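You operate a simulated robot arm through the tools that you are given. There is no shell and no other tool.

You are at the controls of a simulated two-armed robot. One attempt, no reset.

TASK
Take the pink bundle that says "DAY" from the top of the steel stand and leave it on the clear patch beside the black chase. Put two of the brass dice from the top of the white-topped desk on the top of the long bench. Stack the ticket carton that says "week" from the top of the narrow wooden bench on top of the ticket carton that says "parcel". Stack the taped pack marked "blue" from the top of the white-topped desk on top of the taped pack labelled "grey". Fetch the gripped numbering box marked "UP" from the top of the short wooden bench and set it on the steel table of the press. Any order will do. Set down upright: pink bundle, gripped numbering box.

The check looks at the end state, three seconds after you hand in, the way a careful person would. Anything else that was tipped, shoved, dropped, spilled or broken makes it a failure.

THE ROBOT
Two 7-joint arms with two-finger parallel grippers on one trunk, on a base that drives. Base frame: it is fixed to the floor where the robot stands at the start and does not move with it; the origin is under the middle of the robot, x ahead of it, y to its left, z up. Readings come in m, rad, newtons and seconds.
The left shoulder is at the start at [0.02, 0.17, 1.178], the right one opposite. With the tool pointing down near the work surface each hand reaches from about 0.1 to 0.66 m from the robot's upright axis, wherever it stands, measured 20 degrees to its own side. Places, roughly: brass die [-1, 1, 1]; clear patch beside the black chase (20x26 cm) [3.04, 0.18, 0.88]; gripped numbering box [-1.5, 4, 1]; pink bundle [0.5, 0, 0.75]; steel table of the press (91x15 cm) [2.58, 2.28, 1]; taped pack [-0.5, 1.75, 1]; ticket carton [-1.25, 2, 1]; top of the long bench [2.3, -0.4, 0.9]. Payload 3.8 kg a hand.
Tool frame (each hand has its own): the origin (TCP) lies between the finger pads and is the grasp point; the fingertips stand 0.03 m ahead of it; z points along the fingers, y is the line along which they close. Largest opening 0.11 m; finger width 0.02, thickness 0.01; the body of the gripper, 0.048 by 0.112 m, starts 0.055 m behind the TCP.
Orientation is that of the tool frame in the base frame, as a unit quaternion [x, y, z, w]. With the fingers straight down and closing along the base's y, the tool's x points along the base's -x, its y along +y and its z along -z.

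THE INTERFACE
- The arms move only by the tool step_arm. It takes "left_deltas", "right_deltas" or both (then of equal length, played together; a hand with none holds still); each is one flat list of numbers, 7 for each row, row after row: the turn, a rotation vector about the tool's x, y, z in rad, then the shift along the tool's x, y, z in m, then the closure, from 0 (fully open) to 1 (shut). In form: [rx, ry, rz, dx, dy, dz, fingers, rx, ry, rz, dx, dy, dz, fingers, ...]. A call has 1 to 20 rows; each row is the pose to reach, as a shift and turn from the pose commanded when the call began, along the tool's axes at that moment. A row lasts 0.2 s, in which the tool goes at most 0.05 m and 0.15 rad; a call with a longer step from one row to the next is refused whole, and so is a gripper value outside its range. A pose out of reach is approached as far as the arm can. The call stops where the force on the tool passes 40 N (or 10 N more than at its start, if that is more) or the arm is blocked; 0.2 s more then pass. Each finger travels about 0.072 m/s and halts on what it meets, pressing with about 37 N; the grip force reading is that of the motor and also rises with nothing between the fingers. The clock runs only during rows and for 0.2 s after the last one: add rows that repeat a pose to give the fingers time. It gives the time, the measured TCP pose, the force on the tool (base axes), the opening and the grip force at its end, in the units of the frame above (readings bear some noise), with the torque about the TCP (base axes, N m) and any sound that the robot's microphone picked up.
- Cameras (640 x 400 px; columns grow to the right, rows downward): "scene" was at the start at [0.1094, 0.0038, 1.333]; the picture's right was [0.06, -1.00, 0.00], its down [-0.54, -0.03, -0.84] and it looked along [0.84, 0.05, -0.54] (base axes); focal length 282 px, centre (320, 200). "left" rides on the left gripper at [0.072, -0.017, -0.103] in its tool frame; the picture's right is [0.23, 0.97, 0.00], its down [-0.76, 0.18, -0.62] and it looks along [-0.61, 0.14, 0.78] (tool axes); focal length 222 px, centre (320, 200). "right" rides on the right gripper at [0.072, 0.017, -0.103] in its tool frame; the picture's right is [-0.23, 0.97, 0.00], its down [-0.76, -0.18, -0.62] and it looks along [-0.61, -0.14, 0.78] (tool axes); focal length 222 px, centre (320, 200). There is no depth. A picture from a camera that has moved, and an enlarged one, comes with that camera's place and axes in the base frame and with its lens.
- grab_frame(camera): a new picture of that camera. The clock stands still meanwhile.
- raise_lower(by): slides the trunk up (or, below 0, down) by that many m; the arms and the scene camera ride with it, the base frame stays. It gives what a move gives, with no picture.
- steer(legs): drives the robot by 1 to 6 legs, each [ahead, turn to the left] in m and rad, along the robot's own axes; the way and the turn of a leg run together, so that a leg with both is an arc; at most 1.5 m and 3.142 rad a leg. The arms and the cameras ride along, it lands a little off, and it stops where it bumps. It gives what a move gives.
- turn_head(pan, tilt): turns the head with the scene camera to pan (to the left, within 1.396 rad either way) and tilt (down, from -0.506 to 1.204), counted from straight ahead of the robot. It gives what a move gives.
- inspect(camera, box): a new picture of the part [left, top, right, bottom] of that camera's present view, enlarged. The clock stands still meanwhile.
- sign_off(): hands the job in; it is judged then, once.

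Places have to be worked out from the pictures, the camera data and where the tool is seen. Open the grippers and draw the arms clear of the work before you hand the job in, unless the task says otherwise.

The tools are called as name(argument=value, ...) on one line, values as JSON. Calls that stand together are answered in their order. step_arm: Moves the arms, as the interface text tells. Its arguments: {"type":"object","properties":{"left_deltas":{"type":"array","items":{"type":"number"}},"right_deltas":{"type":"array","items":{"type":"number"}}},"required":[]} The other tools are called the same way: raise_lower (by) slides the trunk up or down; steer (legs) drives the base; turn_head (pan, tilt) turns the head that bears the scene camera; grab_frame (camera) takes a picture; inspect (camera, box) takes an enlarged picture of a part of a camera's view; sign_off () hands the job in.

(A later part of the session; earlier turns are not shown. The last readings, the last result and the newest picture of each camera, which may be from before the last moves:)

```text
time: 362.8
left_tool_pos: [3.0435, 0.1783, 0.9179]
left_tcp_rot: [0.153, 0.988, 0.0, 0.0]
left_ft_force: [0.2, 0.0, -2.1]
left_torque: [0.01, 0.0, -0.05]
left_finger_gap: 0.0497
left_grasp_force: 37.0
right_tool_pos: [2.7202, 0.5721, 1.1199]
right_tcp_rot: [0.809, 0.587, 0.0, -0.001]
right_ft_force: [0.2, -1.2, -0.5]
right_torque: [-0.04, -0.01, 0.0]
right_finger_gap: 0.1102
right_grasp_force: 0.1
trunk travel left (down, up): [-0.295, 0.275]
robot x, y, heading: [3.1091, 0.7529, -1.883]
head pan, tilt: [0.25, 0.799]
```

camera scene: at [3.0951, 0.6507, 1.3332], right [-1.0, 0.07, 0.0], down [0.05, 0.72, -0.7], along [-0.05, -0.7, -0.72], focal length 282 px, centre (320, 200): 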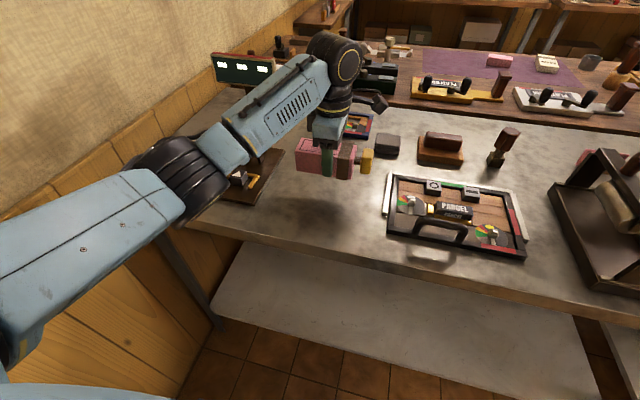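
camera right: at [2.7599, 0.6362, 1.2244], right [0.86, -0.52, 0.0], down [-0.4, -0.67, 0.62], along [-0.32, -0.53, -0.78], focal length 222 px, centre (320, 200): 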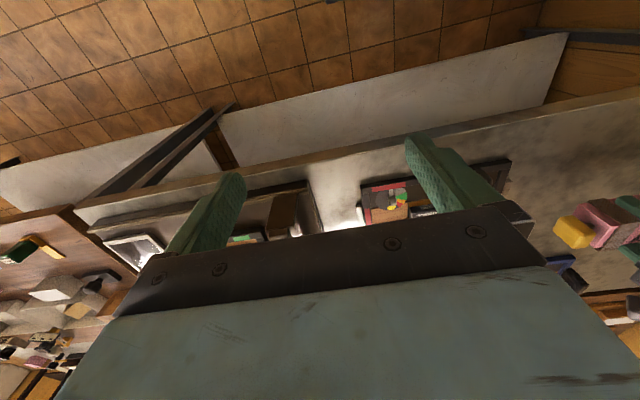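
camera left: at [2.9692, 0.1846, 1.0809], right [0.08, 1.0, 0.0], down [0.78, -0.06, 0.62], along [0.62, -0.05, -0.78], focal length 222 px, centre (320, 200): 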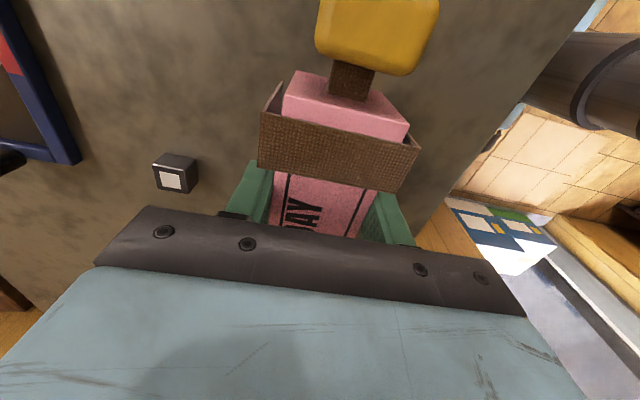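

Still free at z 0.918; another 6 mm.

step_arm(left_deltas=[0, 0, 0, 0, 0, 0.002, 1, 0, 0, 0, 0, 0, 0.004, 1, 0, 0, 0, 0, 0, 0.006, 1, 0, 0, 0, 0, 0, 0.006, 1])

inspect(camera="scene", box=[230, 110, 410, 222])

```text
time: 363.8
left_tool_pos: [3.0436, 0.1794, 0.9152]
left_tcp_rot: [0.153, 0.988, -0.004, -0.001]
left_ft_force: [1.6, -3.4, 28.5]
left_torque: [0.42, -0.83, -0.07]
left_finger_gap: 0.0499
left_grasp_force: 36.9
right_tool_pos: [2.7222, 0.5741, 1.1217]
right_tcp_rot: [0.809, 0.588, -0.001, -0.001]
right_ft_force: [0.3, -0.4, -0.2]
right_torque: [0.0, -0.02, 0.0]
right_finger_gap: 0.1101
right_grasp_force: 0.0
trunk travel left (down, up): [-0.295, 0.275]
robot x, y, heading: [3.1066, 0.7516, -1.882]
head pan, tilt: [0.25, 0.799]
```

```text
3.56 times, centred on (320, 166) of scene
camera zoom: at [3.0954, 0.6528, 1.3336], right [-1.0, 0.07, 0.0], down [0.05, 0.71, -0.7], along [-0.05, -0.7, -0.72], focal length 1001 px, centre (320, 321)
```

zoom: 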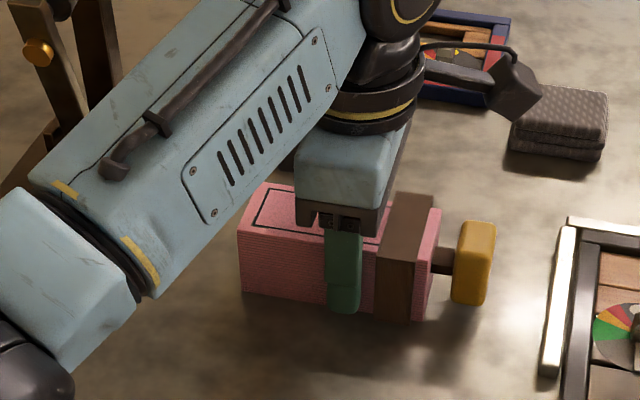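

Contact at 30 N. I ease up 3 mm, open, then lift straight up with the trunk.

step_arm(left_deltas=[0, 0, 0, 0, 0, -0.0015, 1, 0, 0, 0, 0, 0, -0.003, 1, 0, 0, 0, 0, 0, -0.003, 0.5, 0, 0, 0, 0, 0, -0.003, 0.2, 0, 0, 0, 0, 0, -0.003, 0, 0, 0, 0, 0, 0, -0.003, 0, 0, 0, 0, 0, 0, -0.003, 0])

raise_lower(by=0.24)

grab_frame(camera="scene")

grab_frame(camera="left")

```text
time: 365.4
left_tool_pos: [3.0429, 0.1799, 0.9149]
left_tcp_rot: [0.153, 0.988, -0.001, 0.0]
left_ft_force: [0.0, 0.1, -0.4]
left_torque: [0.0, 0.01, -0.01]
left_finger_gap: 0.1099
left_grasp_force: 0.0
right_tool_pos: [2.7209, 0.574, 1.1203]
right_tcp_rot: [0.809, 0.588, 0.0, -0.001]
right_ft_force: [-0.2, 0.6, 0.4]
right_torque: [0.01, 0.03, 0.01]
right_finger_gap: 0.1101
right_grasp_force: 0.1
trunk travel left (down, up): [-0.295, 0.275]
robot x, y, heading: [3.1077, 0.7491, -1.881]
head pan, tilt: [0.25, 0.799]
```

```text
time: 367.9
left_tool_pos: [3.0429, 0.1796, 1.1533]
left_tcp_rot: [0.153, 0.988, 0.0, 0.0]
left_ft_force: [-0.3, -0.4, -0.2]
left_torque: [-0.01, -0.04, -0.02]
left_finger_gap: 0.1101
left_grasp_force: 0.1
right_tool_pos: [2.7205, 0.5729, 1.3608]
right_tcp_rot: [0.809, 0.588, 0.0, -0.001]
right_ft_force: [0.7, 0.6, 0.5]
right_torque: [0.0, -0.02, 0.01]
right_finger_gap: 0.1102
right_grasp_force: 0.0
trunk travel left (down, up): [-0.535, 0.035]
robot x, y, heading: [3.1089, 0.7556, -1.885]
head pan, tilt: [0.25, 0.799]
```

```text
taken
camera scene: at [3.095, 0.6508, 1.573], right [-1.0, 0.07, 0.0], down [0.05, 0.72, -0.7], along [-0.05, -0.7, -0.72], focal length 282 px, centre (320, 200)
```

scene: 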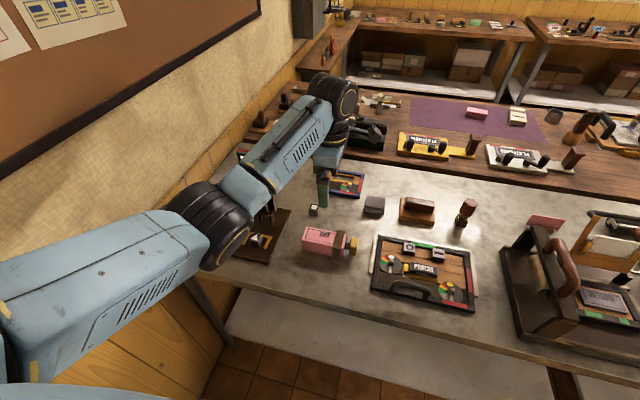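

```text
taken
camera left: at [2.9695, 0.1848, 1.2579], right [0.08, 1.0, 0.0], down [0.78, -0.06, 0.62], along [0.62, -0.05, -0.78], focal length 222 px, centre (320, 200)
```

left: 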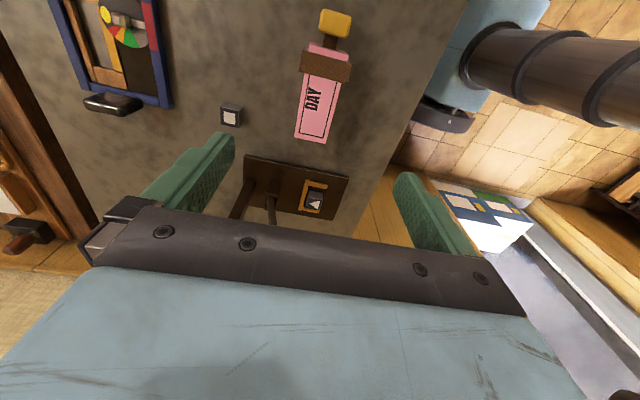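

The bundle lies label-up on the patch. I zoom in to check it and the lamp.

inspect(camera="scene", box=[210, 160, 410, 285])

```text
3.20 times, centred on (310, 222) of scene
camera zoom: at [3.095, 0.6508, 1.573], right [-1.0, 0.07, 0.0], down [0.05, 0.72, -0.7], along [-0.05, -0.7, -0.72], focal length 901 px, centre (352, 128)
```

zoom: 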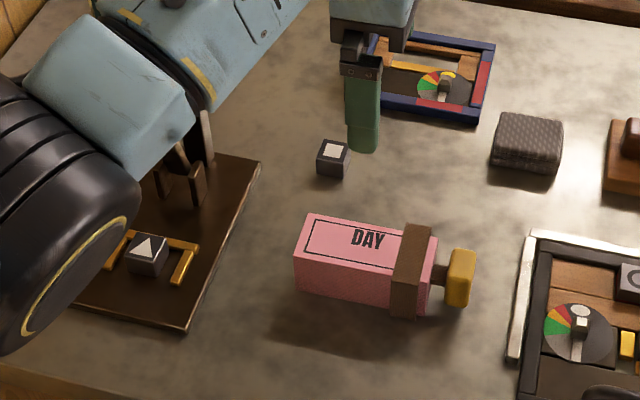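

The bundle sits well on the patch between the stand and the black chase. I retract the left hand, back off and drive back toward the desk for the dice.

step_arm(left_deltas=[0, 0, 0, 0, 0.0368, -0.01, 0, 0, 0, 0, 0, 0.0736, -0.02, 0, 0, 0, 0, 0, 0.1105, -0.03, 0, 0, 0, 0, 0, 0.1473, -0.03, 0, 0, 0, 0, 0, 0.1841, -0.03, 0])

steer(legs=[[-0.29, 0], [0, -1.571], [1.0, 0], [1.0, 0], [1.03, 0]])

step_arm(left_deltas=[0, 0, 0.1425, -0.01, 0, 0, 0, 0, 0, 0.285, -0.02, 0, 0, 0, 0, 0, 0.4275, -0.03, 0, 0, 0, 0, 0, 0.57, -0.04, 0, 0, 0, 0, 0, 0.7125, -0.05, 0, 0, 0, 0, 0, 0.855, -0.06, 0, 0, 0, 0, 0, 0.9975, -0.07, 0, 0, 0, 0, 0, 1.14, -0.08, 0, 0, 0, 0, 0, 1.2825, -0.09, 0, 0, 0, 0, 0, 1.425, -0.1, 0, 0, 0, 0, 0, 1.5675, -0.11, 0, 0, 0])

grab_frame(camera="scene")

```text
time: 369.1
left_tool_pos: [3.0977, 0.3557, 1.1856]
left_tcp_rot: [0.153, 0.988, -0.001, 0.001]
left_ft_force: [0.1, -0.7, -1.1]
left_torque: [0.0, 0.01, 0.02]
left_finger_gap: 0.11
left_grasp_force: 0.1
right_tool_pos: [2.7196, 0.5735, 1.3608]
right_tcp_rot: [0.809, 0.588, -0.001, -0.001]
right_ft_force: [0.4, -0.1, -0.1]
right_torque: [0.01, 0.0, -0.02]
right_finger_gap: 0.1101
right_grasp_force: 0.1
trunk travel left (down, up): [-0.535, 0.035]
robot x, y, heading: [3.1055, 0.7497, -1.884]
head pan, tilt: [0.25, 0.799]
```

```text
time: 389.3
left_tool_pos: [-0.0734, 1.9353, 1.1856]
left_tcp_rot: [0.801, 0.599, 0.0, -0.001]
left_ft_force: [-1.1, 0.4, 0.2]
left_torque: [-0.04, -0.01, 0.01]
left_finger_gap: 0.11
left_grasp_force: 0.1
right_tool_pos: [0.1376, 2.3175, 1.3612]
right_tcp_rot: [0.989, -0.145, 0.0, -0.001]
right_ft_force: [0.2, 0.3, 0.1]
right_torque: [0.0, 0.03, -0.02]
right_finger_gap: 0.1101
right_grasp_force: 0.1
trunk travel left (down, up): [-0.535, 0.035]
robot x, y, heading: [0.3235, 1.9354, 2.842]
head pan, tilt: [0.25, 0.799]
```

```text
time: 391.7
left_tool_pos: [-0.1022, 1.8297, 1.1842]
left_tcp_rot: [0.99, -0.142, 0.0, 0.0]
left_ft_force: [0.1, 0.4, 0.6]
left_torque: [-0.03, -0.01, 0.03]
left_finger_gap: 0.1101
left_grasp_force: 0.0
right_tool_pos: [0.1375, 2.3186, 1.3617]
right_tcp_rot: [0.989, -0.146, 0.001, -0.001]
right_ft_force: [-0.3, -1.0, 0.1]
right_torque: [0.01, 0.02, 0.01]
right_finger_gap: 0.1102
right_grasp_force: 0.2
trunk travel left (down, up): [-0.535, 0.035]
robot x, y, heading: [0.3244, 1.9329, 2.844]
head pan, tilt: [0.25, 0.799]
```

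```text
taken
camera scene: at [0.2239, 1.9427, 1.5731], right [0.04, 1.0, 0.0], down [0.72, -0.03, -0.7], along [-0.7, 0.03, -0.72], focal length 282 px, centre (320, 200)
```

scene: 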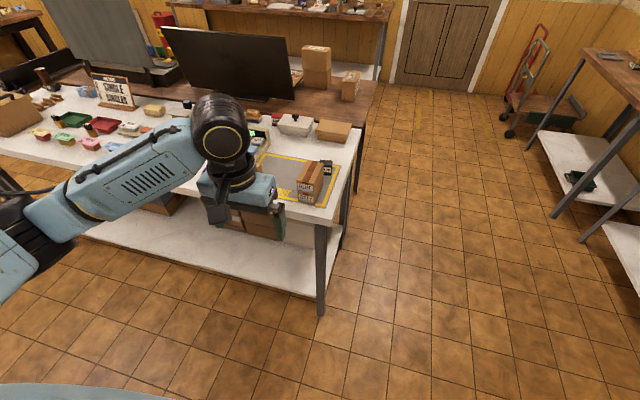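

I go down the gap to face the dice on the desk.

steer(legs=[[0, 1.555], [0.7, 0], [0.66, 0], [0, -1.571]])

turn_head(pan=0.0, tilt=0.65)

grab_frame(camera="scene")

inspect(camera="scene", box=[240, 170, 400, 270])

```text
time: 406.4
left_tool_pos: [-0.5269, 0.5572, 1.1847]
left_tcp_rot: [0.988, -0.153, 0.0, -0.001]
left_ft_force: [0.5, 0.1, -0.1]
left_torque: [0.0, 0.02, -0.01]
left_finger_gap: 0.1102
left_grasp_force: 0.1
right_tool_pos: [-0.2737, 1.039, 1.3608]
right_tcp_rot: [0.987, -0.159, 0.001, 0.0]
right_ft_force: [0.9, 0.2, -0.3]
right_torque: [-0.03, 0.0, -0.01]
right_finger_gap: 0.1099
right_grasp_force: 0.1
trunk travel left (down, up): [-0.535, 0.035]
robot x, y, heading: [-0.0969, 0.6492, 2.822]
head pan, tilt: [0.25, 0.799]
```

```text
time: 407.2
left_tool_pos: [-0.5269, 0.5564, 1.186]
left_tcp_rot: [0.988, -0.155, 0.001, 0.0]
left_ft_force: [0.2, -0.4, 0.5]
left_torque: [0.01, 0.01, 0.02]
left_finger_gap: 0.1097
left_grasp_force: 0.1
right_tool_pos: [-0.2729, 1.0382, 1.3607]
right_tcp_rot: [0.987, -0.159, 0.0, -0.001]
right_ft_force: [0.5, -0.7, 0.7]
right_torque: [0.01, -0.01, -0.01]
right_finger_gap: 0.1098
right_grasp_force: 0.0
trunk travel left (down, up): [-0.535, 0.035]
robot x, y, heading: [-0.094, 0.6492, 2.825]
head pan, tilt: [0.0, 0.649]
```

```text
taken
camera scene: at [-0.1984, 0.683, 1.5857], right [0.31, 0.95, 0.0], down [0.57, -0.19, -0.8], along [-0.76, 0.25, -0.6], focal length 282 px, centre (320, 200)
```

scene: 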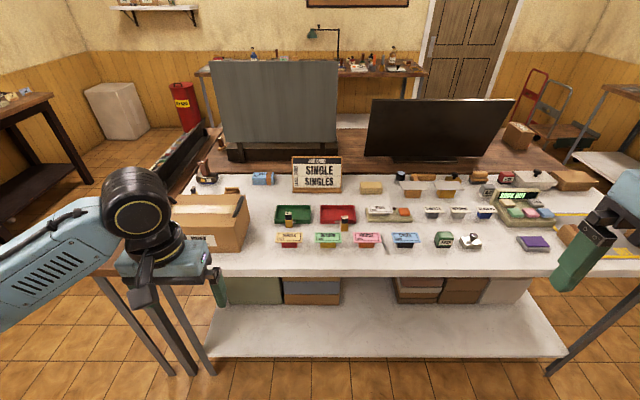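

```text
4.00 times, centred on (320, 220) of scene
camera zoom: at [-0.1984, 0.683, 1.5857], right [0.31, 0.95, 0.0], down [0.57, -0.19, -0.8], along [-0.76, 0.25, -0.6], focal length 1126 px, centre (320, 120)
```

zoom: 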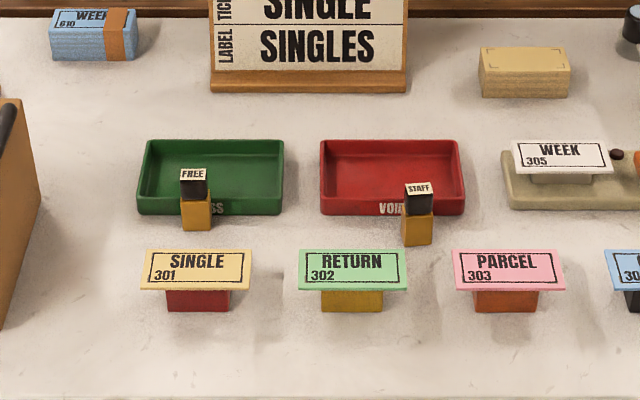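

STAFF's centre is about (-0.8896, 1.003) and FREE's (-0.9725, 0.819); each is about 2.5 cm square with the tray close behind. The BUFF box would hinder the left arm at FREE, so I take STAFF with the left hand from further right and FREE with the right hand from further left.

steer(legs=[[0, -1.567], [0.19, 0], [0, 1.57], [0.28, 0]])

turn_head(pan=0.1, tilt=0.75)

inspect(camera="scene", box=[240, 130, 440, 255])

grab_frame(camera="left")

```text
time: 417.9
left_tool_pos: [-0.7322, 0.8319, 1.1855]
left_tcp_rot: [0.988, -0.156, 0.0, 0.0]
left_ft_force: [-0.6, 0.1, 0.3]
left_torque: [0.02, 0.03, -0.01]
left_finger_gap: 0.1103
left_grasp_force: 0.0
right_tool_pos: [-0.4778, 1.3126, 1.3615]
right_tcp_rot: [0.987, -0.161, 0.001, -0.001]
right_ft_force: [-0.1, 0.5, -0.8]
right_torque: [0.0, -0.03, -0.02]
right_finger_gap: 0.1098
right_grasp_force: 0.2
trunk travel left (down, up): [-0.535, 0.035]
robot x, y, heading: [-0.2977, 0.924, 2.817]
head pan, tilt: [0.0, 0.649]
```

```text
time: 418.5
left_tool_pos: [-0.7335, 0.8331, 1.1835]
left_tcp_rot: [0.988, -0.156, 0.0, 0.0]
left_ft_force: [-0.2, 0.0, -0.7]
left_torque: [-0.02, 0.01, 0.0]
left_finger_gap: 0.11
left_grasp_force: 0.0
right_tool_pos: [-0.4758, 1.3118, 1.3602]
right_tcp_rot: [0.987, -0.162, 0.0, -0.001]
right_ft_force: [0.3, -0.3, -0.4]
right_torque: [-0.01, -0.01, -0.01]
right_finger_gap: 0.1101
right_grasp_force: 0.1
trunk travel left (down, up): [-0.535, 0.035]
robot x, y, heading: [-0.2993, 0.9227, 2.817]
head pan, tilt: [0.099, 0.75]
```

```text
3.20 times, centred on (340, 192) of scene
camera zoom: at [-0.4025, 0.9479, 1.5771], right [0.22, 0.97, 0.0], down [0.66, -0.15, -0.73], along [-0.71, 0.16, -0.68], focal length 901 px, centre (256, 224)
```

zoom: 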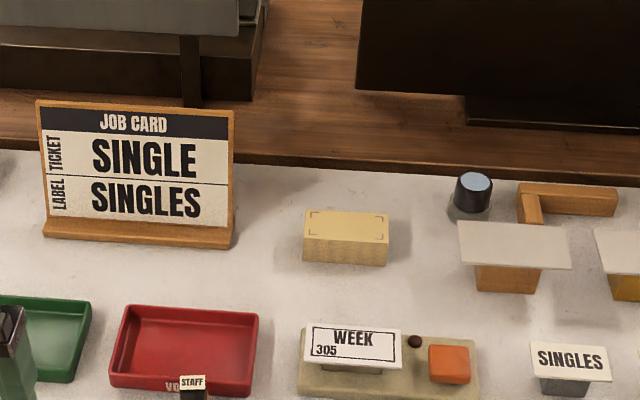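

```text
taken
camera left: at [-0.6581, 0.8254, 1.2885], right [-0.08, -1.0, 0.0], down [-0.78, 0.07, 0.62], along [-0.62, 0.05, -0.78], focal length 222 px, centre (320, 200)
```

left: 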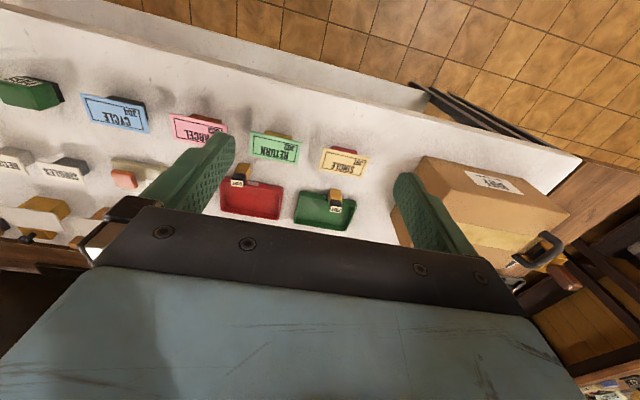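

I raise and extend the left hand over STAFF while high, then lower the trunk.

step_arm(left_deltas=[0, 0, 0, 0, 0, -0.045, 0, 0, 0, 0, 0, 0, -0.09, 0, 0, 0, 0, -0.03, -0.018, -0.13, 0, 0, 0, 0, -0.065, -0.037, -0.15, 0, 0, 0, 0, -0.1, -0.057, -0.17, 0, 0, 0, 0, -0.135, -0.077, -0.185, 0, 0, 0, 0, -0.17, -0.097, -0.195, 0, 0, 0, 0, -0.197, -0.1136, -0.2, 0, 0, 0, 0, -0.197, -0.1136, -0.2, 0])

raise_lower(by=-0.26)

grab_frame(camera="left")

inspect(camera="left", box=[240, 60, 400, 160])

grab_frame(camera="scene")

```text
refused: row 3 steps farther than a row can; nothing moved
```

```text
time: 421.2
left_tool_pos: [-0.7332, 0.8322, 0.926]
left_tcp_rot: [0.988, -0.157, -0.001, 0.0]
left_ft_force: [0.3, -0.7, 0.4]
left_torque: [-0.02, -0.04, -0.01]
left_finger_gap: 0.1098
left_grasp_force: 0.1
right_tool_pos: [-0.4754, 1.3142, 1.1023]
right_tcp_rot: [0.987, -0.161, 0.0, -0.001]
right_ft_force: [-0.3, 0.5, -0.3]
right_torque: [-0.01, -0.01, -0.01]
right_finger_gap: 0.1099
right_grasp_force: 0.0
trunk travel left (down, up): [-0.275, 0.295]
robot x, y, heading: [-0.2984, 0.9267, 2.819]
head pan, tilt: [0.099, 0.75]
```

```text
taken
camera left: at [-0.6578, 0.8252, 1.0287], right [-0.08, -1.0, 0.0], down [-0.78, 0.07, 0.62], along [-0.62, 0.05, -0.78], focal length 222 px, centre (320, 200)
```

left: 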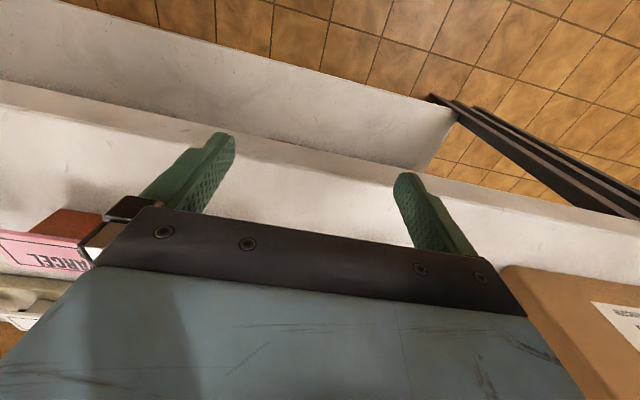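

```text
4.00 times, centred on (320, 110) of left
camera zoom: at [-0.6578, 0.8252, 1.0287], right [-0.08, -1.0, 0.0], down [-0.78, 0.07, 0.62], along [-0.62, 0.05, -0.78], focal length 888 px, centre (320, 560)
```

zoom: 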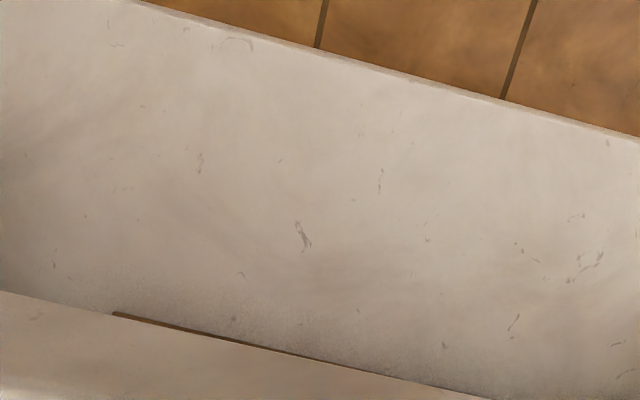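

```text
taken
camera scene: at [-0.4021, 0.9477, 1.3172], right [0.22, 0.97, 0.0], down [0.66, -0.15, -0.73], along [-0.71, 0.16, -0.68], focal length 282 px, centre (320, 200)
```

scene: 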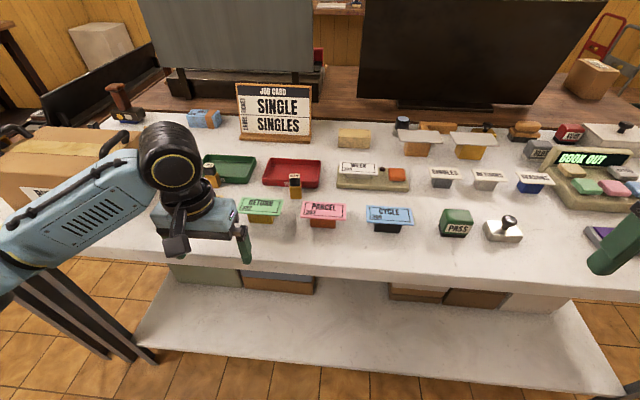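

The arm call was refused for one too-long row, so the trunk came down with the hand still at the desk's front edge; nothing was touched as far as I can see. I raise the trunk again along the same path and redo the arm move.

raise_lower(by=0.26)

step_arm(left_deltas=[0, 0, 0, 0, 0, -0.04, 0, 0, 0, 0, 0, 0, -0.08, 0, 0, 0, 0, -0.02, -0.011, -0.11, 0, 0, 0, 0, -0.05, -0.028, -0.135, 0, 0, 0, 0, -0.085, -0.048, -0.155, 0, 0, 0, 0, -0.12, -0.068, -0.17, 0, 0, 0, 0, -0.155, -0.088, -0.185, 0, 0, 0, 0, -0.185, -0.106, -0.195, 0, 0, 0, 0, -0.197, -0.1136, -0.2, 0, 0, 0, 0, -0.197, -0.1136, -0.2, 0])

grab_frame(camera="scene")

```text
time: 423.9
left_tool_pos: [-0.7322, 0.8316, 1.1847]
left_tcp_rot: [0.988, -0.157, 0.0, -0.001]
left_ft_force: [0.1, -1.1, -0.5]
left_torque: [-0.02, 0.02, 0.0]
left_finger_gap: 0.11
left_grasp_force: 0.1
right_tool_pos: [-0.4762, 1.3119, 1.3591]
right_tcp_rot: [0.987, -0.162, 0.0, -0.001]
right_ft_force: [0.2, 0.2, 0.7]
right_torque: [0.01, 0.02, -0.01]
right_finger_gap: 0.11
right_grasp_force: 0.1
trunk travel left (down, up): [-0.535, 0.035]
robot x, y, heading: [-0.303, 0.9232, 2.822]
head pan, tilt: [0.099, 0.75]
```

```text
time: 426.1
left_tool_pos: [-0.8849, 0.9995, 1.3856]
left_tcp_rot: [0.988, -0.156, -0.001, 0.0]
left_ft_force: [-0.1, -0.3, -0.6]
left_torque: [0.0, 0.01, 0.02]
left_finger_gap: 0.1102
left_grasp_force: 0.1
right_tool_pos: [-0.4765, 1.3134, 1.3605]
right_tcp_rot: [0.987, -0.162, 0.001, -0.001]
right_ft_force: [0.5, -0.3, -0.6]
right_torque: [-0.01, 0.0, -0.03]
right_finger_gap: 0.11
right_grasp_force: 0.0
trunk travel left (down, up): [-0.535, 0.035]
robot x, y, heading: [-0.3031, 0.9202, 2.818]
head pan, tilt: [0.099, 0.75]
```

```text
taken
camera scene: at [-0.4022, 0.9473, 1.5771], right [0.22, 0.97, 0.0], down [0.66, -0.15, -0.73], along [-0.71, 0.16, -0.68], focal length 282 px, centre (320, 200)
```

scene: 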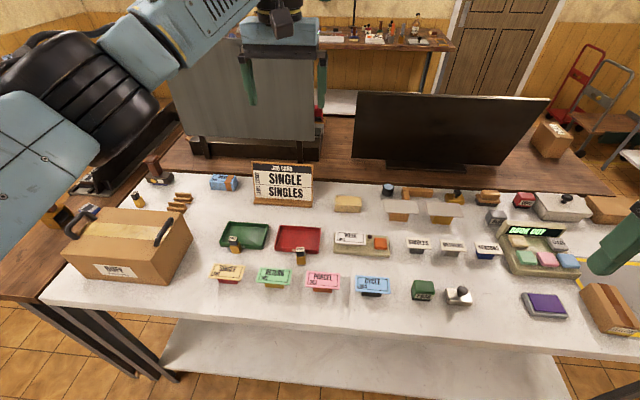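

BUFF is exactly where it was. The left hand is above STAFF; I lower the trunk by 0.26 m and look down with the left camera.

raise_lower(by=-0.26)

step_arm(left_deltas=[0, 0, 0, 0, 0, 0.04, 0, 0, 0, 0, 0, 0, 0.08, 0, 0, 0, 0, 0, 0, 0.12, 0, 0, 0, 0, 0, 0, 0.12, 0])

grab_frame(camera="left")

inspect(camera="left", box=[240, 60, 400, 210])

grab_frame(camera="scene")

```text
time: 428.8
left_tool_pos: [-0.8847, 0.9988, 1.127]
left_tcp_rot: [0.988, -0.157, 0.0, 0.0]
left_ft_force: [-0.4, -0.1, 0.1]
left_torque: [0.03, -0.03, -0.02]
left_finger_gap: 0.1098
left_grasp_force: 0.0
right_tool_pos: [-0.4755, 1.3133, 1.1006]
right_tcp_rot: [0.987, -0.162, 0.001, -0.001]
right_ft_force: [0.2, -0.2, 0.5]
right_torque: [0.0, -0.02, 0.0]
right_finger_gap: 0.11
right_grasp_force: 0.0
trunk travel left (down, up): [-0.275, 0.295]
robot x, y, heading: [-0.2984, 0.9233, 2.817]
head pan, tilt: [0.099, 0.75]
```

```text
time: 429.8
left_tool_pos: [-0.8862, 1.0008, 1.0049]
left_tcp_rot: [0.988, -0.156, -0.001, -0.001]
left_ft_force: [-0.3, 0.2, 0.0]
left_torque: [-0.02, 0.0, 0.05]
left_finger_gap: 0.1101
left_grasp_force: 0.1
right_tool_pos: [-0.4761, 1.3147, 1.1006]
right_tcp_rot: [0.987, -0.161, 0.001, -0.002]
right_ft_force: [0.0, 0.3, 0.0]
right_torque: [0.04, -0.01, 0.02]
right_finger_gap: 0.1102
right_grasp_force: 0.0
trunk travel left (down, up): [-0.275, 0.295]
robot x, y, heading: [-0.3018, 0.9191, 2.814]
head pan, tilt: [0.099, 0.75]
```

```text
taken
camera left: at [-0.8109, 0.9939, 1.1085], right [-0.08, -1.0, 0.0], down [-0.78, 0.07, 0.62], along [-0.62, 0.05, -0.78], focal length 222 px, centre (320, 200)
```

left: 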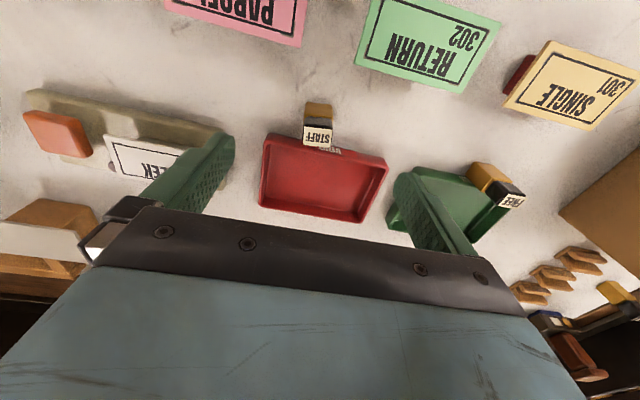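

```text
2.67 times, centred on (320, 135) of left
camera zoom: at [-0.8109, 0.9939, 1.1085], right [-0.08, -1.0, 0.0], down [-0.78, 0.07, 0.62], along [-0.62, 0.05, -0.78], focal length 592 px, centre (320, 373)
```

zoom: 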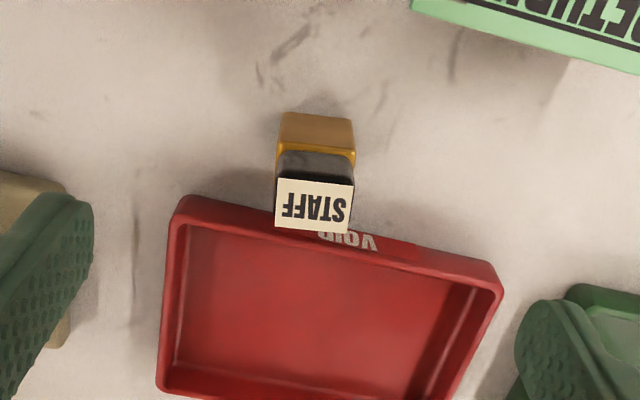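

```text
taken
camera scene: at [-0.4019, 0.9476, 1.3172], right [0.22, 0.97, 0.0], down [0.66, -0.15, -0.73], along [-0.71, 0.16, -0.68], focal length 282 px, centre (320, 200)
```

scene: 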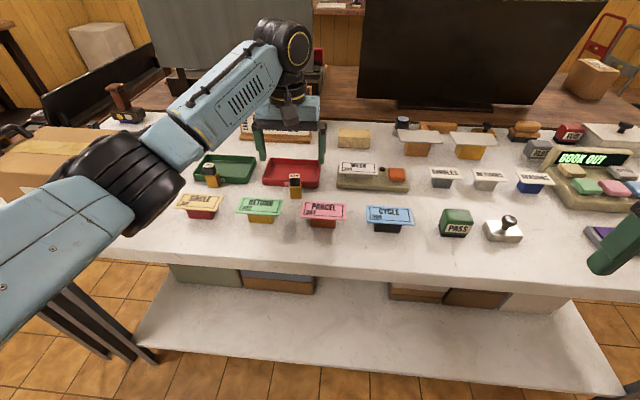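

STAFF's top is within 2 mm of the tool axis; the red tray's edge is 2 cm behind it. I narrow the fingers to 4.5 cm, shift 6 mm toward me and go down to z 0.925.

step_arm(left_deltas=[0, 0, 0, 0.006, -0.002, 0, 0.591, 0, 0, 0, 0.006, -0.002, 0, 0.591, 0, 0, 0, 0.006, -0.002, 0.03, 0.591, 0, 0, 0, 0.006, -0.002, 0.055, 0.591, 0, 0, 0, 0.006, -0.002, 0.07, 0.591, 0, 0, 0, 0.006, -0.002, 0.08, 0.591, 0, 0, 0, 0.006, -0.002, 0.08, 0.591])

grab_frame(camera="left")

inspect(camera="scene", box=[220, 120, 380, 220])

```text
time: 431.4
left_tool_pos: [-0.8773, 0.9984, 0.9246]
left_tcp_rot: [0.988, -0.157, 0.0, 0.0]
left_ft_force: [0.6, 0.6, -0.6]
left_torque: [0.01, 0.03, 0.03]
left_finger_gap: 0.045
left_grasp_force: 0.1
right_tool_pos: [-0.4757, 1.3133, 1.1013]
right_tcp_rot: [0.987, -0.162, 0.0, 0.0]
right_ft_force: [-0.2, 0.1, -0.1]
right_torque: [0.02, 0.01, 0.0]
right_finger_gap: 0.1102
right_grasp_force: 0.0
trunk travel left (down, up): [-0.275, 0.295]
robot x, y, heading: [-0.3006, 0.9237, 2.818]
head pan, tilt: [0.099, 0.75]
```

```text
taken
camera left: at [-0.8023, 0.9921, 1.0282], right [-0.08, -1.0, 0.0], down [-0.78, 0.07, 0.62], along [-0.62, 0.05, -0.78], focal length 222 px, centre (320, 200)
```

left: 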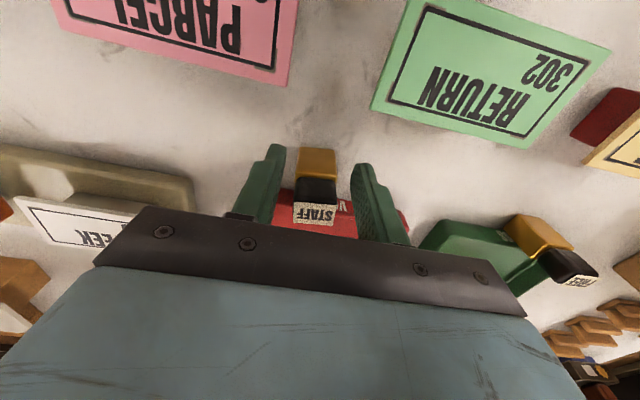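

```text
4.00 times, centred on (300, 170) of scene
camera zoom: at [-0.4021, 0.9477, 1.3171], right [0.22, 0.97, 0.0], down [0.66, -0.15, -0.73], along [-0.71, 0.16, -0.68], focal length 1126 px, centre (400, 320)
```

zoom: 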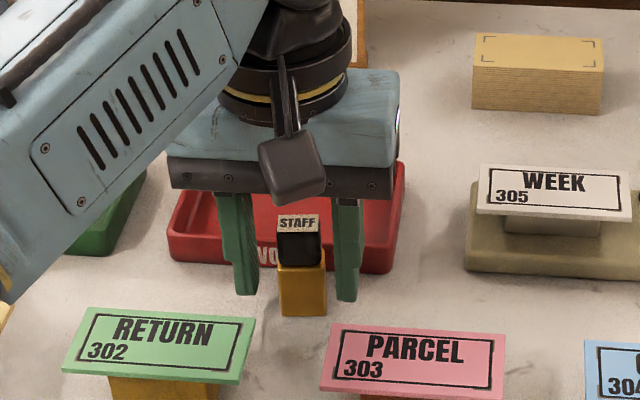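

STAFF is between the fingers. I close.

step_arm(left_deltas=[0, 0, 0, 0, 0, 0, 0.8, 0, 0, 0, 0, 0, 0, 1, 0, 0, 0, 0, 0, 0, 1, 0, 0, 0, 0, 0, 0, 1, 0, 0, 0, 0, 0, 0, 1])

step_arm(left_deltas=[0, 0, 0, 0, 0, -0.003, 1, 0, 0, 0, 0, 0, -0.008, 1, 0, 0, 0, 0, 0, -0.015, 1, 0, 0, 0, 0, 0, -0.025, 1, 0, 0, 0, 0, 0, -0.035, 1])

grab_frame(camera="left")

inspect(camera="scene", box=[220, 120, 380, 220])

```text
time: 432.6
left_tool_pos: [-0.8779, 0.9995, 0.9253]
left_tcp_rot: [0.988, -0.157, 0.0, -0.001]
left_ft_force: [-0.6, -0.1, 0.9]
left_torque: [0.03, -0.03, 0.02]
left_finger_gap: 0.0256
left_grasp_force: 37.0
right_tool_pos: [-0.4754, 1.3141, 1.1015]
right_tcp_rot: [0.987, -0.161, 0.0, -0.001]
right_ft_force: [-0.2, -0.6, -0.1]
right_torque: [0.0, 0.01, 0.02]
right_finger_gap: 0.1104
right_grasp_force: 0.0
trunk travel left (down, up): [-0.275, 0.295]
robot x, y, heading: [-0.2998, 0.9235, 2.818]
head pan, tilt: [0.099, 0.75]
```

```text
time: 433.8
left_tool_pos: [-0.8773, 0.9983, 0.9607]
left_tcp_rot: [0.988, -0.156, -0.001, -0.001]
left_ft_force: [0.2, -0.1, -1.2]
left_torque: [-0.02, -0.01, 0.02]
left_finger_gap: 0.0253
left_grasp_force: 36.7
right_tool_pos: [-0.4758, 1.313, 1.0991]
right_tcp_rot: [0.987, -0.161, 0.0, -0.001]
right_ft_force: [0.3, 0.1, 0.2]
right_torque: [-0.01, -0.01, 0.02]
right_finger_gap: 0.1101
right_grasp_force: 0.0
trunk travel left (down, up): [-0.275, 0.295]
robot x, y, heading: [-0.3027, 0.9229, 2.816]
head pan, tilt: [0.099, 0.75]
```

```text
taken
camera left: at [-0.8029, 0.9922, 1.0645], right [-0.08, -1.0, 0.0], down [-0.78, 0.07, 0.62], along [-0.62, 0.05, -0.78], focal length 222 px, centre (320, 200)
```

left: 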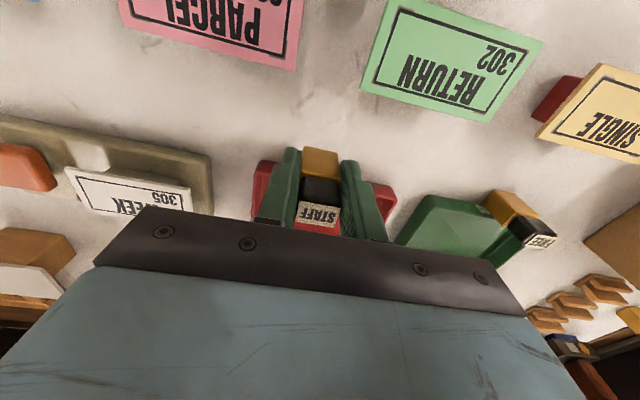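

```text
4.00 times, centred on (300, 170) of scene
camera zoom: at [-0.4022, 0.9477, 1.3171], right [0.22, 0.97, 0.0], down [0.66, -0.15, -0.73], along [-0.71, 0.16, -0.68], focal length 1126 px, centre (400, 320)
```

zoom: 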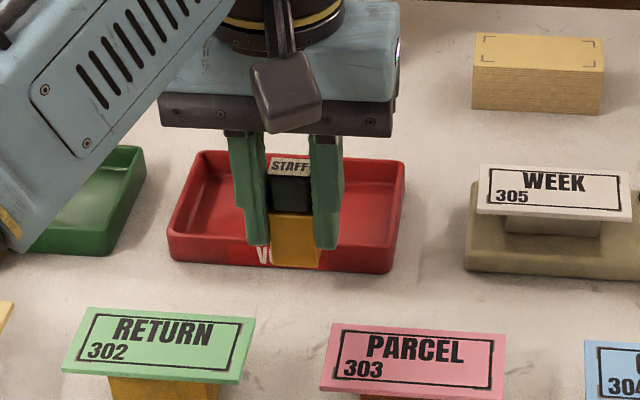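

STAFF is lifted (2.5 cm grip). I raise the trunk, draw the left hand back and up, and move 0.43 m to the left along the desk for FREE.

raise_lower(by=0.2)

step_arm(left_deltas=[0, 0, 0, 0.02, 0, -0.04, 1, 0, 0, 0, 0.04, 0, -0.08, 1, 0, 0, 0, 0.07, 0, -0.11, 1, 0, 0, 0, 0.1, 0.01, -0.14, 1, 0, 0, 0, 0.13, 0.02, -0.17, 1, 0, 0, 0, 0.16, 0.03, -0.2, 1, 0, 0, 0, 0.18, 0.04, -0.23, 1, 0, 0, 0, 0.2, 0.05, -0.26, 1, 0, 0, 0, 0.2, 0.06, -0.28, 1])

steer(legs=[[-0.28, 0], [0, 1.58], [0.43, 0], [0, -1.571], [0.28, 0]])

turn_head(pan=-0.15, tilt=0.75)

grab_frame(camera="scene")

grab_frame(camera="right")

```text
time: 435.9
left_tool_pos: [-0.8786, 0.999, 1.1619]
left_tcp_rot: [0.988, -0.156, 0.0, 0.0]
left_ft_force: [0.4, -0.2, -1.5]
left_torque: [0.0, 0.03, -0.04]
left_finger_gap: 0.0253
left_grasp_force: 37.0
right_tool_pos: [-0.4753, 1.313, 1.3002]
right_tcp_rot: [0.987, -0.162, 0.001, -0.001]
right_ft_force: [-0.3, 0.4, -1.1]
right_torque: [0.0, 0.04, -0.01]
right_finger_gap: 0.1099
right_grasp_force: 0.1
trunk travel left (down, up): [-0.475, 0.095]
robot x, y, heading: [-0.298, 0.9248, 2.812]
head pan, tilt: [0.099, 0.75]
```

```text
time: 437.9
left_tool_pos: [-0.7065, 0.8807, 1.4403]
left_tcp_rot: [0.988, -0.156, 0.001, 0.001]
left_ft_force: [-0.1, -0.4, -1.1]
left_torque: [-0.02, -0.02, 0.02]
left_finger_gap: 0.0255
left_grasp_force: 36.7
right_tool_pos: [-0.4769, 1.3139, 1.3006]
right_tcp_rot: [0.987, -0.162, 0.0, -0.001]
right_ft_force: [0.3, -0.2, -0.4]
right_torque: [0.01, 0.01, 0.01]
right_finger_gap: 0.1101
right_grasp_force: 0.0
trunk travel left (down, up): [-0.475, 0.095]
robot x, y, heading: [-0.3021, 0.9213, 2.819]
head pan, tilt: [0.099, 0.75]
```

```text
time: 451.3
left_tool_pos: [-0.8247, 0.4482, 1.4392]
left_tcp_rot: [0.991, -0.137, -0.001, 0.0]
left_ft_force: [0.4, 0.0, -1.7]
left_torque: [-0.02, -0.02, 0.02]
left_finger_gap: 0.0252
left_grasp_force: 37.1
right_tool_pos: [-0.6131, 0.8878, 1.3003]
right_tcp_rot: [0.99, -0.142, 0.0, -0.001]
right_ft_force: [-0.1, -0.1, -0.4]
right_torque: [0.01, 0.01, -0.02]
right_finger_gap: 0.1102
right_grasp_force: 0.0
trunk travel left (down, up): [-0.475, 0.095]
robot x, y, heading: [-0.4244, 0.5017, 2.857]
head pan, tilt: [0.099, 0.75]
```

```text
time: 452.1
left_tool_pos: [-0.8255, 0.4473, 1.4403]
left_tcp_rot: [0.991, -0.137, -0.001, 0.0]
left_ft_force: [0.5, -0.2, -1.0]
left_torque: [-0.02, -0.03, 0.01]
left_finger_gap: 0.0253
left_grasp_force: 37.2
right_tool_pos: [-0.6127, 0.8873, 1.3019]
right_tcp_rot: [0.99, -0.143, 0.0, -0.001]
right_ft_force: [0.8, 0.0, 0.1]
right_torque: [0.0, -0.02, 0.0]
right_finger_gap: 0.1098
right_grasp_force: 0.0
trunk travel left (down, up): [-0.475, 0.095]
robot x, y, heading: [-0.424, 0.5022, 2.853]
head pan, tilt: [-0.15, 0.75]
```

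```text
taken
camera scene: at [-0.5181, 0.5452, 1.5171], right [0.42, 0.91, 0.0], down [0.62, -0.29, -0.73], along [-0.66, 0.31, -0.68], focal length 282 px, centre (320, 200)
```

scene: 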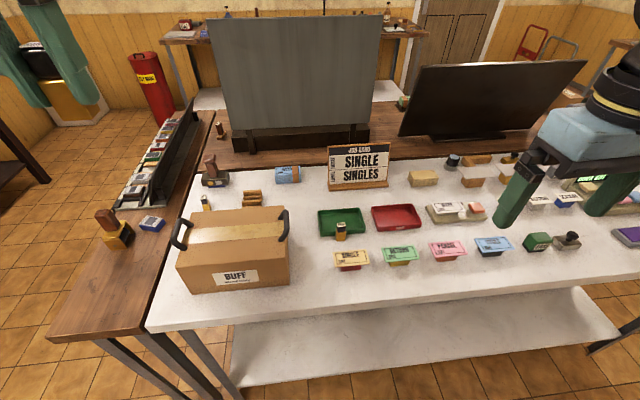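

```text
taken
camera right: at [-0.5469, 0.8504, 1.4044], right [-0.49, -0.87, 0.0], down [-0.68, 0.38, 0.62], along [-0.54, 0.31, -0.78], focal length 222 px, centre (320, 200)
```

right: 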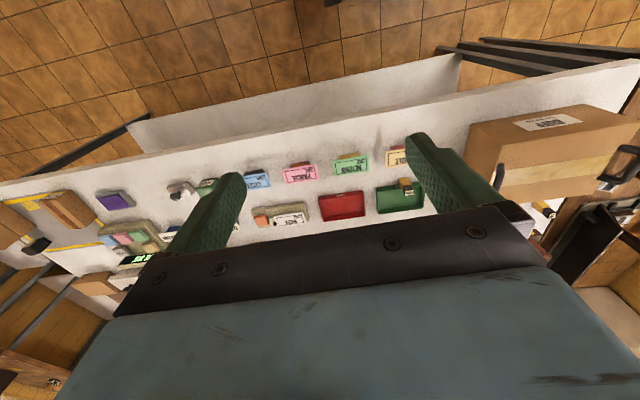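

FREE lies at fwd 0.61, right 0.15 from me. I extend the right hand over it while high, then lower the trunk by 0.2 m.

step_arm(right_deltas=[0, 0, 0, -0.0392, 0.021, 0, 0, 0, 0, 0, -0.0785, 0.042, 0, 0, 0, 0, 0, -0.1177, 0.0629, 0, 0, 0, 0, 0, -0.1569, 0.0839, 0, 0, 0, 0, 0, -0.1961, 0.1049, 0, 0, 0, 0, 0, -0.2354, 0.1259, 0, 0, 0, 0, 0, -0.2746, 0.1468, 0, 0, 0, 0, 0, -0.3138, 0.1678, 0, 0, 0, 0, 0, -0.3138, 0.1678, 0, 0])

grab_frame(camera="scene")

grab_frame(camera="right")

```text
time: 454.1
left_tool_pos: [-0.825, 0.4486, 1.4399]
left_tcp_rot: [0.99, -0.138, -0.001, 0.0]
left_ft_force: [-0.4, 0.0, -1.8]
left_torque: [-0.02, -0.02, -0.05]
left_finger_gap: 0.0251
left_grasp_force: 37.1
right_tool_pos: [-0.9592, 0.8163, 1.2995]
right_tcp_rot: [0.99, -0.142, 0.0, -0.001]
right_ft_force: [0.1, 0.4, 0.5]
right_torque: [-0.04, -0.01, 0.0]
right_finger_gap: 0.1103
right_grasp_force: 0.1
trunk travel left (down, up): [-0.475, 0.095]
robot x, y, heading: [-0.4272, 0.503, 2.847]
head pan, tilt: [-0.15, 0.75]
```

```text
taken
camera scene: at [-0.5174, 0.5467, 1.5171], right [0.42, 0.91, 0.0], down [0.62, -0.29, -0.73], along [-0.66, 0.31, -0.68], focal length 282 px, centre (320, 200)
```

scene: 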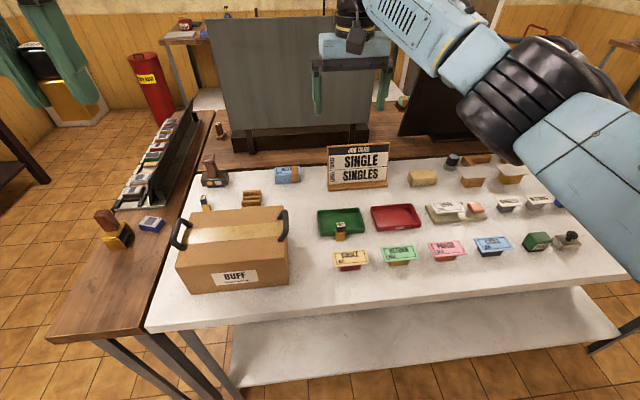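

```text
taken
camera right: at [-0.8935, 0.7789, 1.4025], right [-0.49, -0.87, 0.0], down [-0.68, 0.38, 0.62], along [-0.54, 0.31, -0.78], focal length 222 px, centre (320, 200)
```

right: 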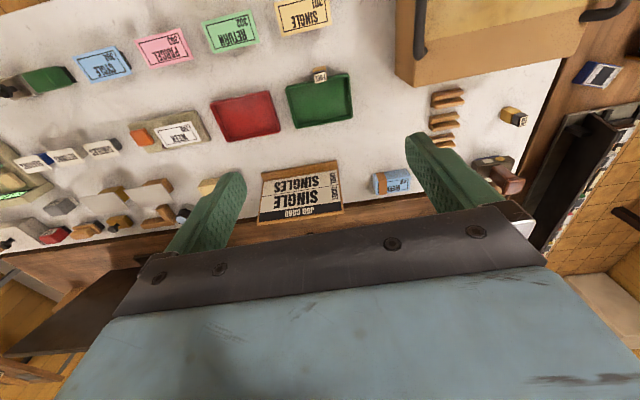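

FREE's top projects right on the tool axis. I narrow the fingers, lower the trunk by 0.2 m and the hand to z 1.0, then check again.

step_arm(right_deltas=[0, 0, 0, 0, 0, 0, 0.3, 0, 0, 0, 0, 0, 0, 0.5, 0, 0, 0, 0, 0, 0, 0.5])

raise_lower(by=-0.2)

step_arm(right_deltas=[0, 0, 0, 0, 0, 0.04, 0.5, 0, 0, 0, 0, 0, 0.08, 0.591, 0, 0, 0, 0, 0, 0.098, 0.591, 0, 0, 0, 0, 0, 0.098, 0.591])

grab_frame(camera="right")

inspect(camera="right", box=[240, 60, 400, 210])

grab_frame(camera="scene")

```text
time: 454.9
left_tool_pos: [-0.8249, 0.4469, 1.4385]
left_tcp_rot: [0.991, -0.137, 0.0, 0.0]
left_ft_force: [-0.7, 0.7, -2.1]
left_torque: [-0.02, -0.03, 0.02]
left_finger_gap: 0.0252
left_grasp_force: 36.6
right_tool_pos: [-0.9604, 0.8136, 1.2987]
right_tcp_rot: [0.99, -0.142, 0.0, -0.002]
right_ft_force: [-0.7, 0.0, -0.3]
right_torque: [0.02, -0.01, -0.01]
right_finger_gap: 0.055
right_grasp_force: 0.0
trunk travel left (down, up): [-0.475, 0.095]
robot x, y, heading: [-0.4205, 0.5057, 2.855]
head pan, tilt: [-0.15, 0.75]
```

```text
time: 457.0
left_tool_pos: [-0.8247, 0.4479, 1.2407]
left_tcp_rot: [0.991, -0.137, 0.0, 0.0]
left_ft_force: [-1.0, -0.6, -1.8]
left_torque: [-0.03, -0.02, 0.01]
left_finger_gap: 0.0254
left_grasp_force: 37.3
right_tool_pos: [-0.9594, 0.815, 1.0992]
right_tcp_rot: [0.99, -0.142, 0.001, 0.0]
right_ft_force: [0.2, -0.2, 0.7]
right_torque: [0.01, -0.03, 0.02]
right_finger_gap: 0.055
right_grasp_force: 0.1
trunk travel left (down, up): [-0.275, 0.295]
robot x, y, heading: [-0.4217, 0.4998, 2.858]
head pan, tilt: [-0.15, 0.75]
```

```text
time: 458.0
left_tool_pos: [-0.8254, 0.4477, 1.2389]
left_tcp_rot: [0.99, -0.138, -0.001, 0.0]
left_ft_force: [0.4, -0.9, -1.4]
left_torque: [0.01, -0.02, 0.0]
left_finger_gap: 0.0251
left_grasp_force: 36.3
right_tool_pos: [-0.9604, 0.814, 0.9994]
right_tcp_rot: [0.99, -0.143, 0.0, -0.001]
right_ft_force: [0.1, 0.5, 0.6]
right_torque: [-0.02, 0.01, 0.02]
right_finger_gap: 0.0451
right_grasp_force: 0.0
trunk travel left (down, up): [-0.275, 0.295]
robot x, y, heading: [-0.4252, 0.5072, 2.857]
head pan, tilt: [-0.15, 0.75]
```

```text
taken
camera right: at [-0.8947, 0.7776, 1.1029], right [-0.49, -0.87, 0.0], down [-0.68, 0.38, 0.62], along [-0.54, 0.31, -0.78], focal length 222 px, centre (320, 200)
```

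right: 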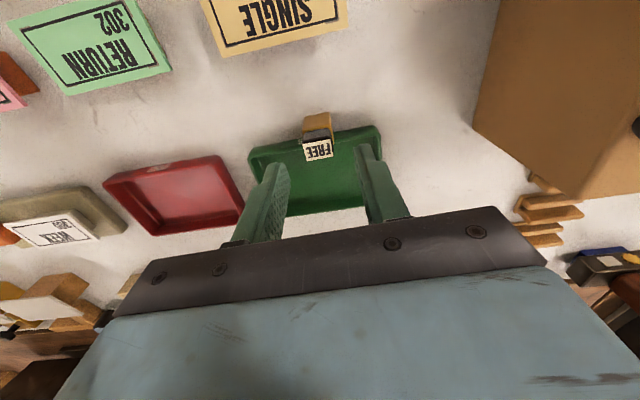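

```text
2.67 times, centred on (320, 135) of right
camera zoom: at [-0.8947, 0.7776, 1.1029], right [-0.49, -0.87, 0.0], down [-0.68, 0.38, 0.62], along [-0.54, 0.31, -0.78], focal length 592 px, centre (320, 373)
```

zoom: 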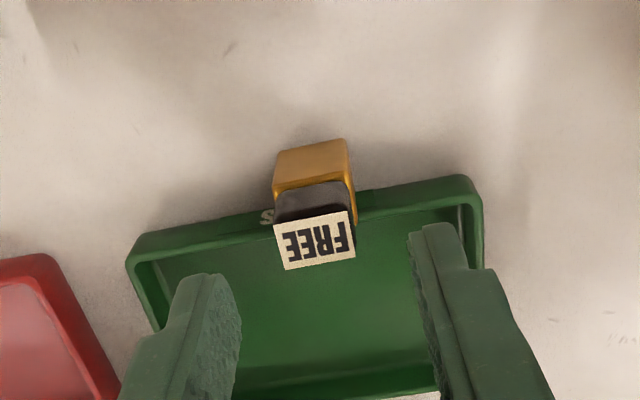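

```text
taken
camera scene: at [-0.5183, 0.5453, 1.3172], right [0.42, 0.91, 0.0], down [0.62, -0.29, -0.73], along [-0.66, 0.31, -0.68], focal length 282 px, centre (320, 200)
```

scene: 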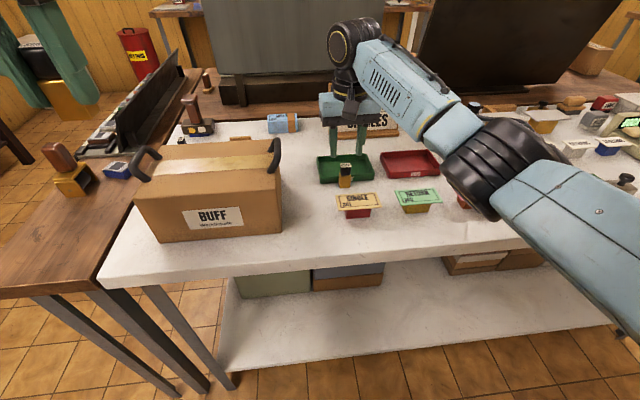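

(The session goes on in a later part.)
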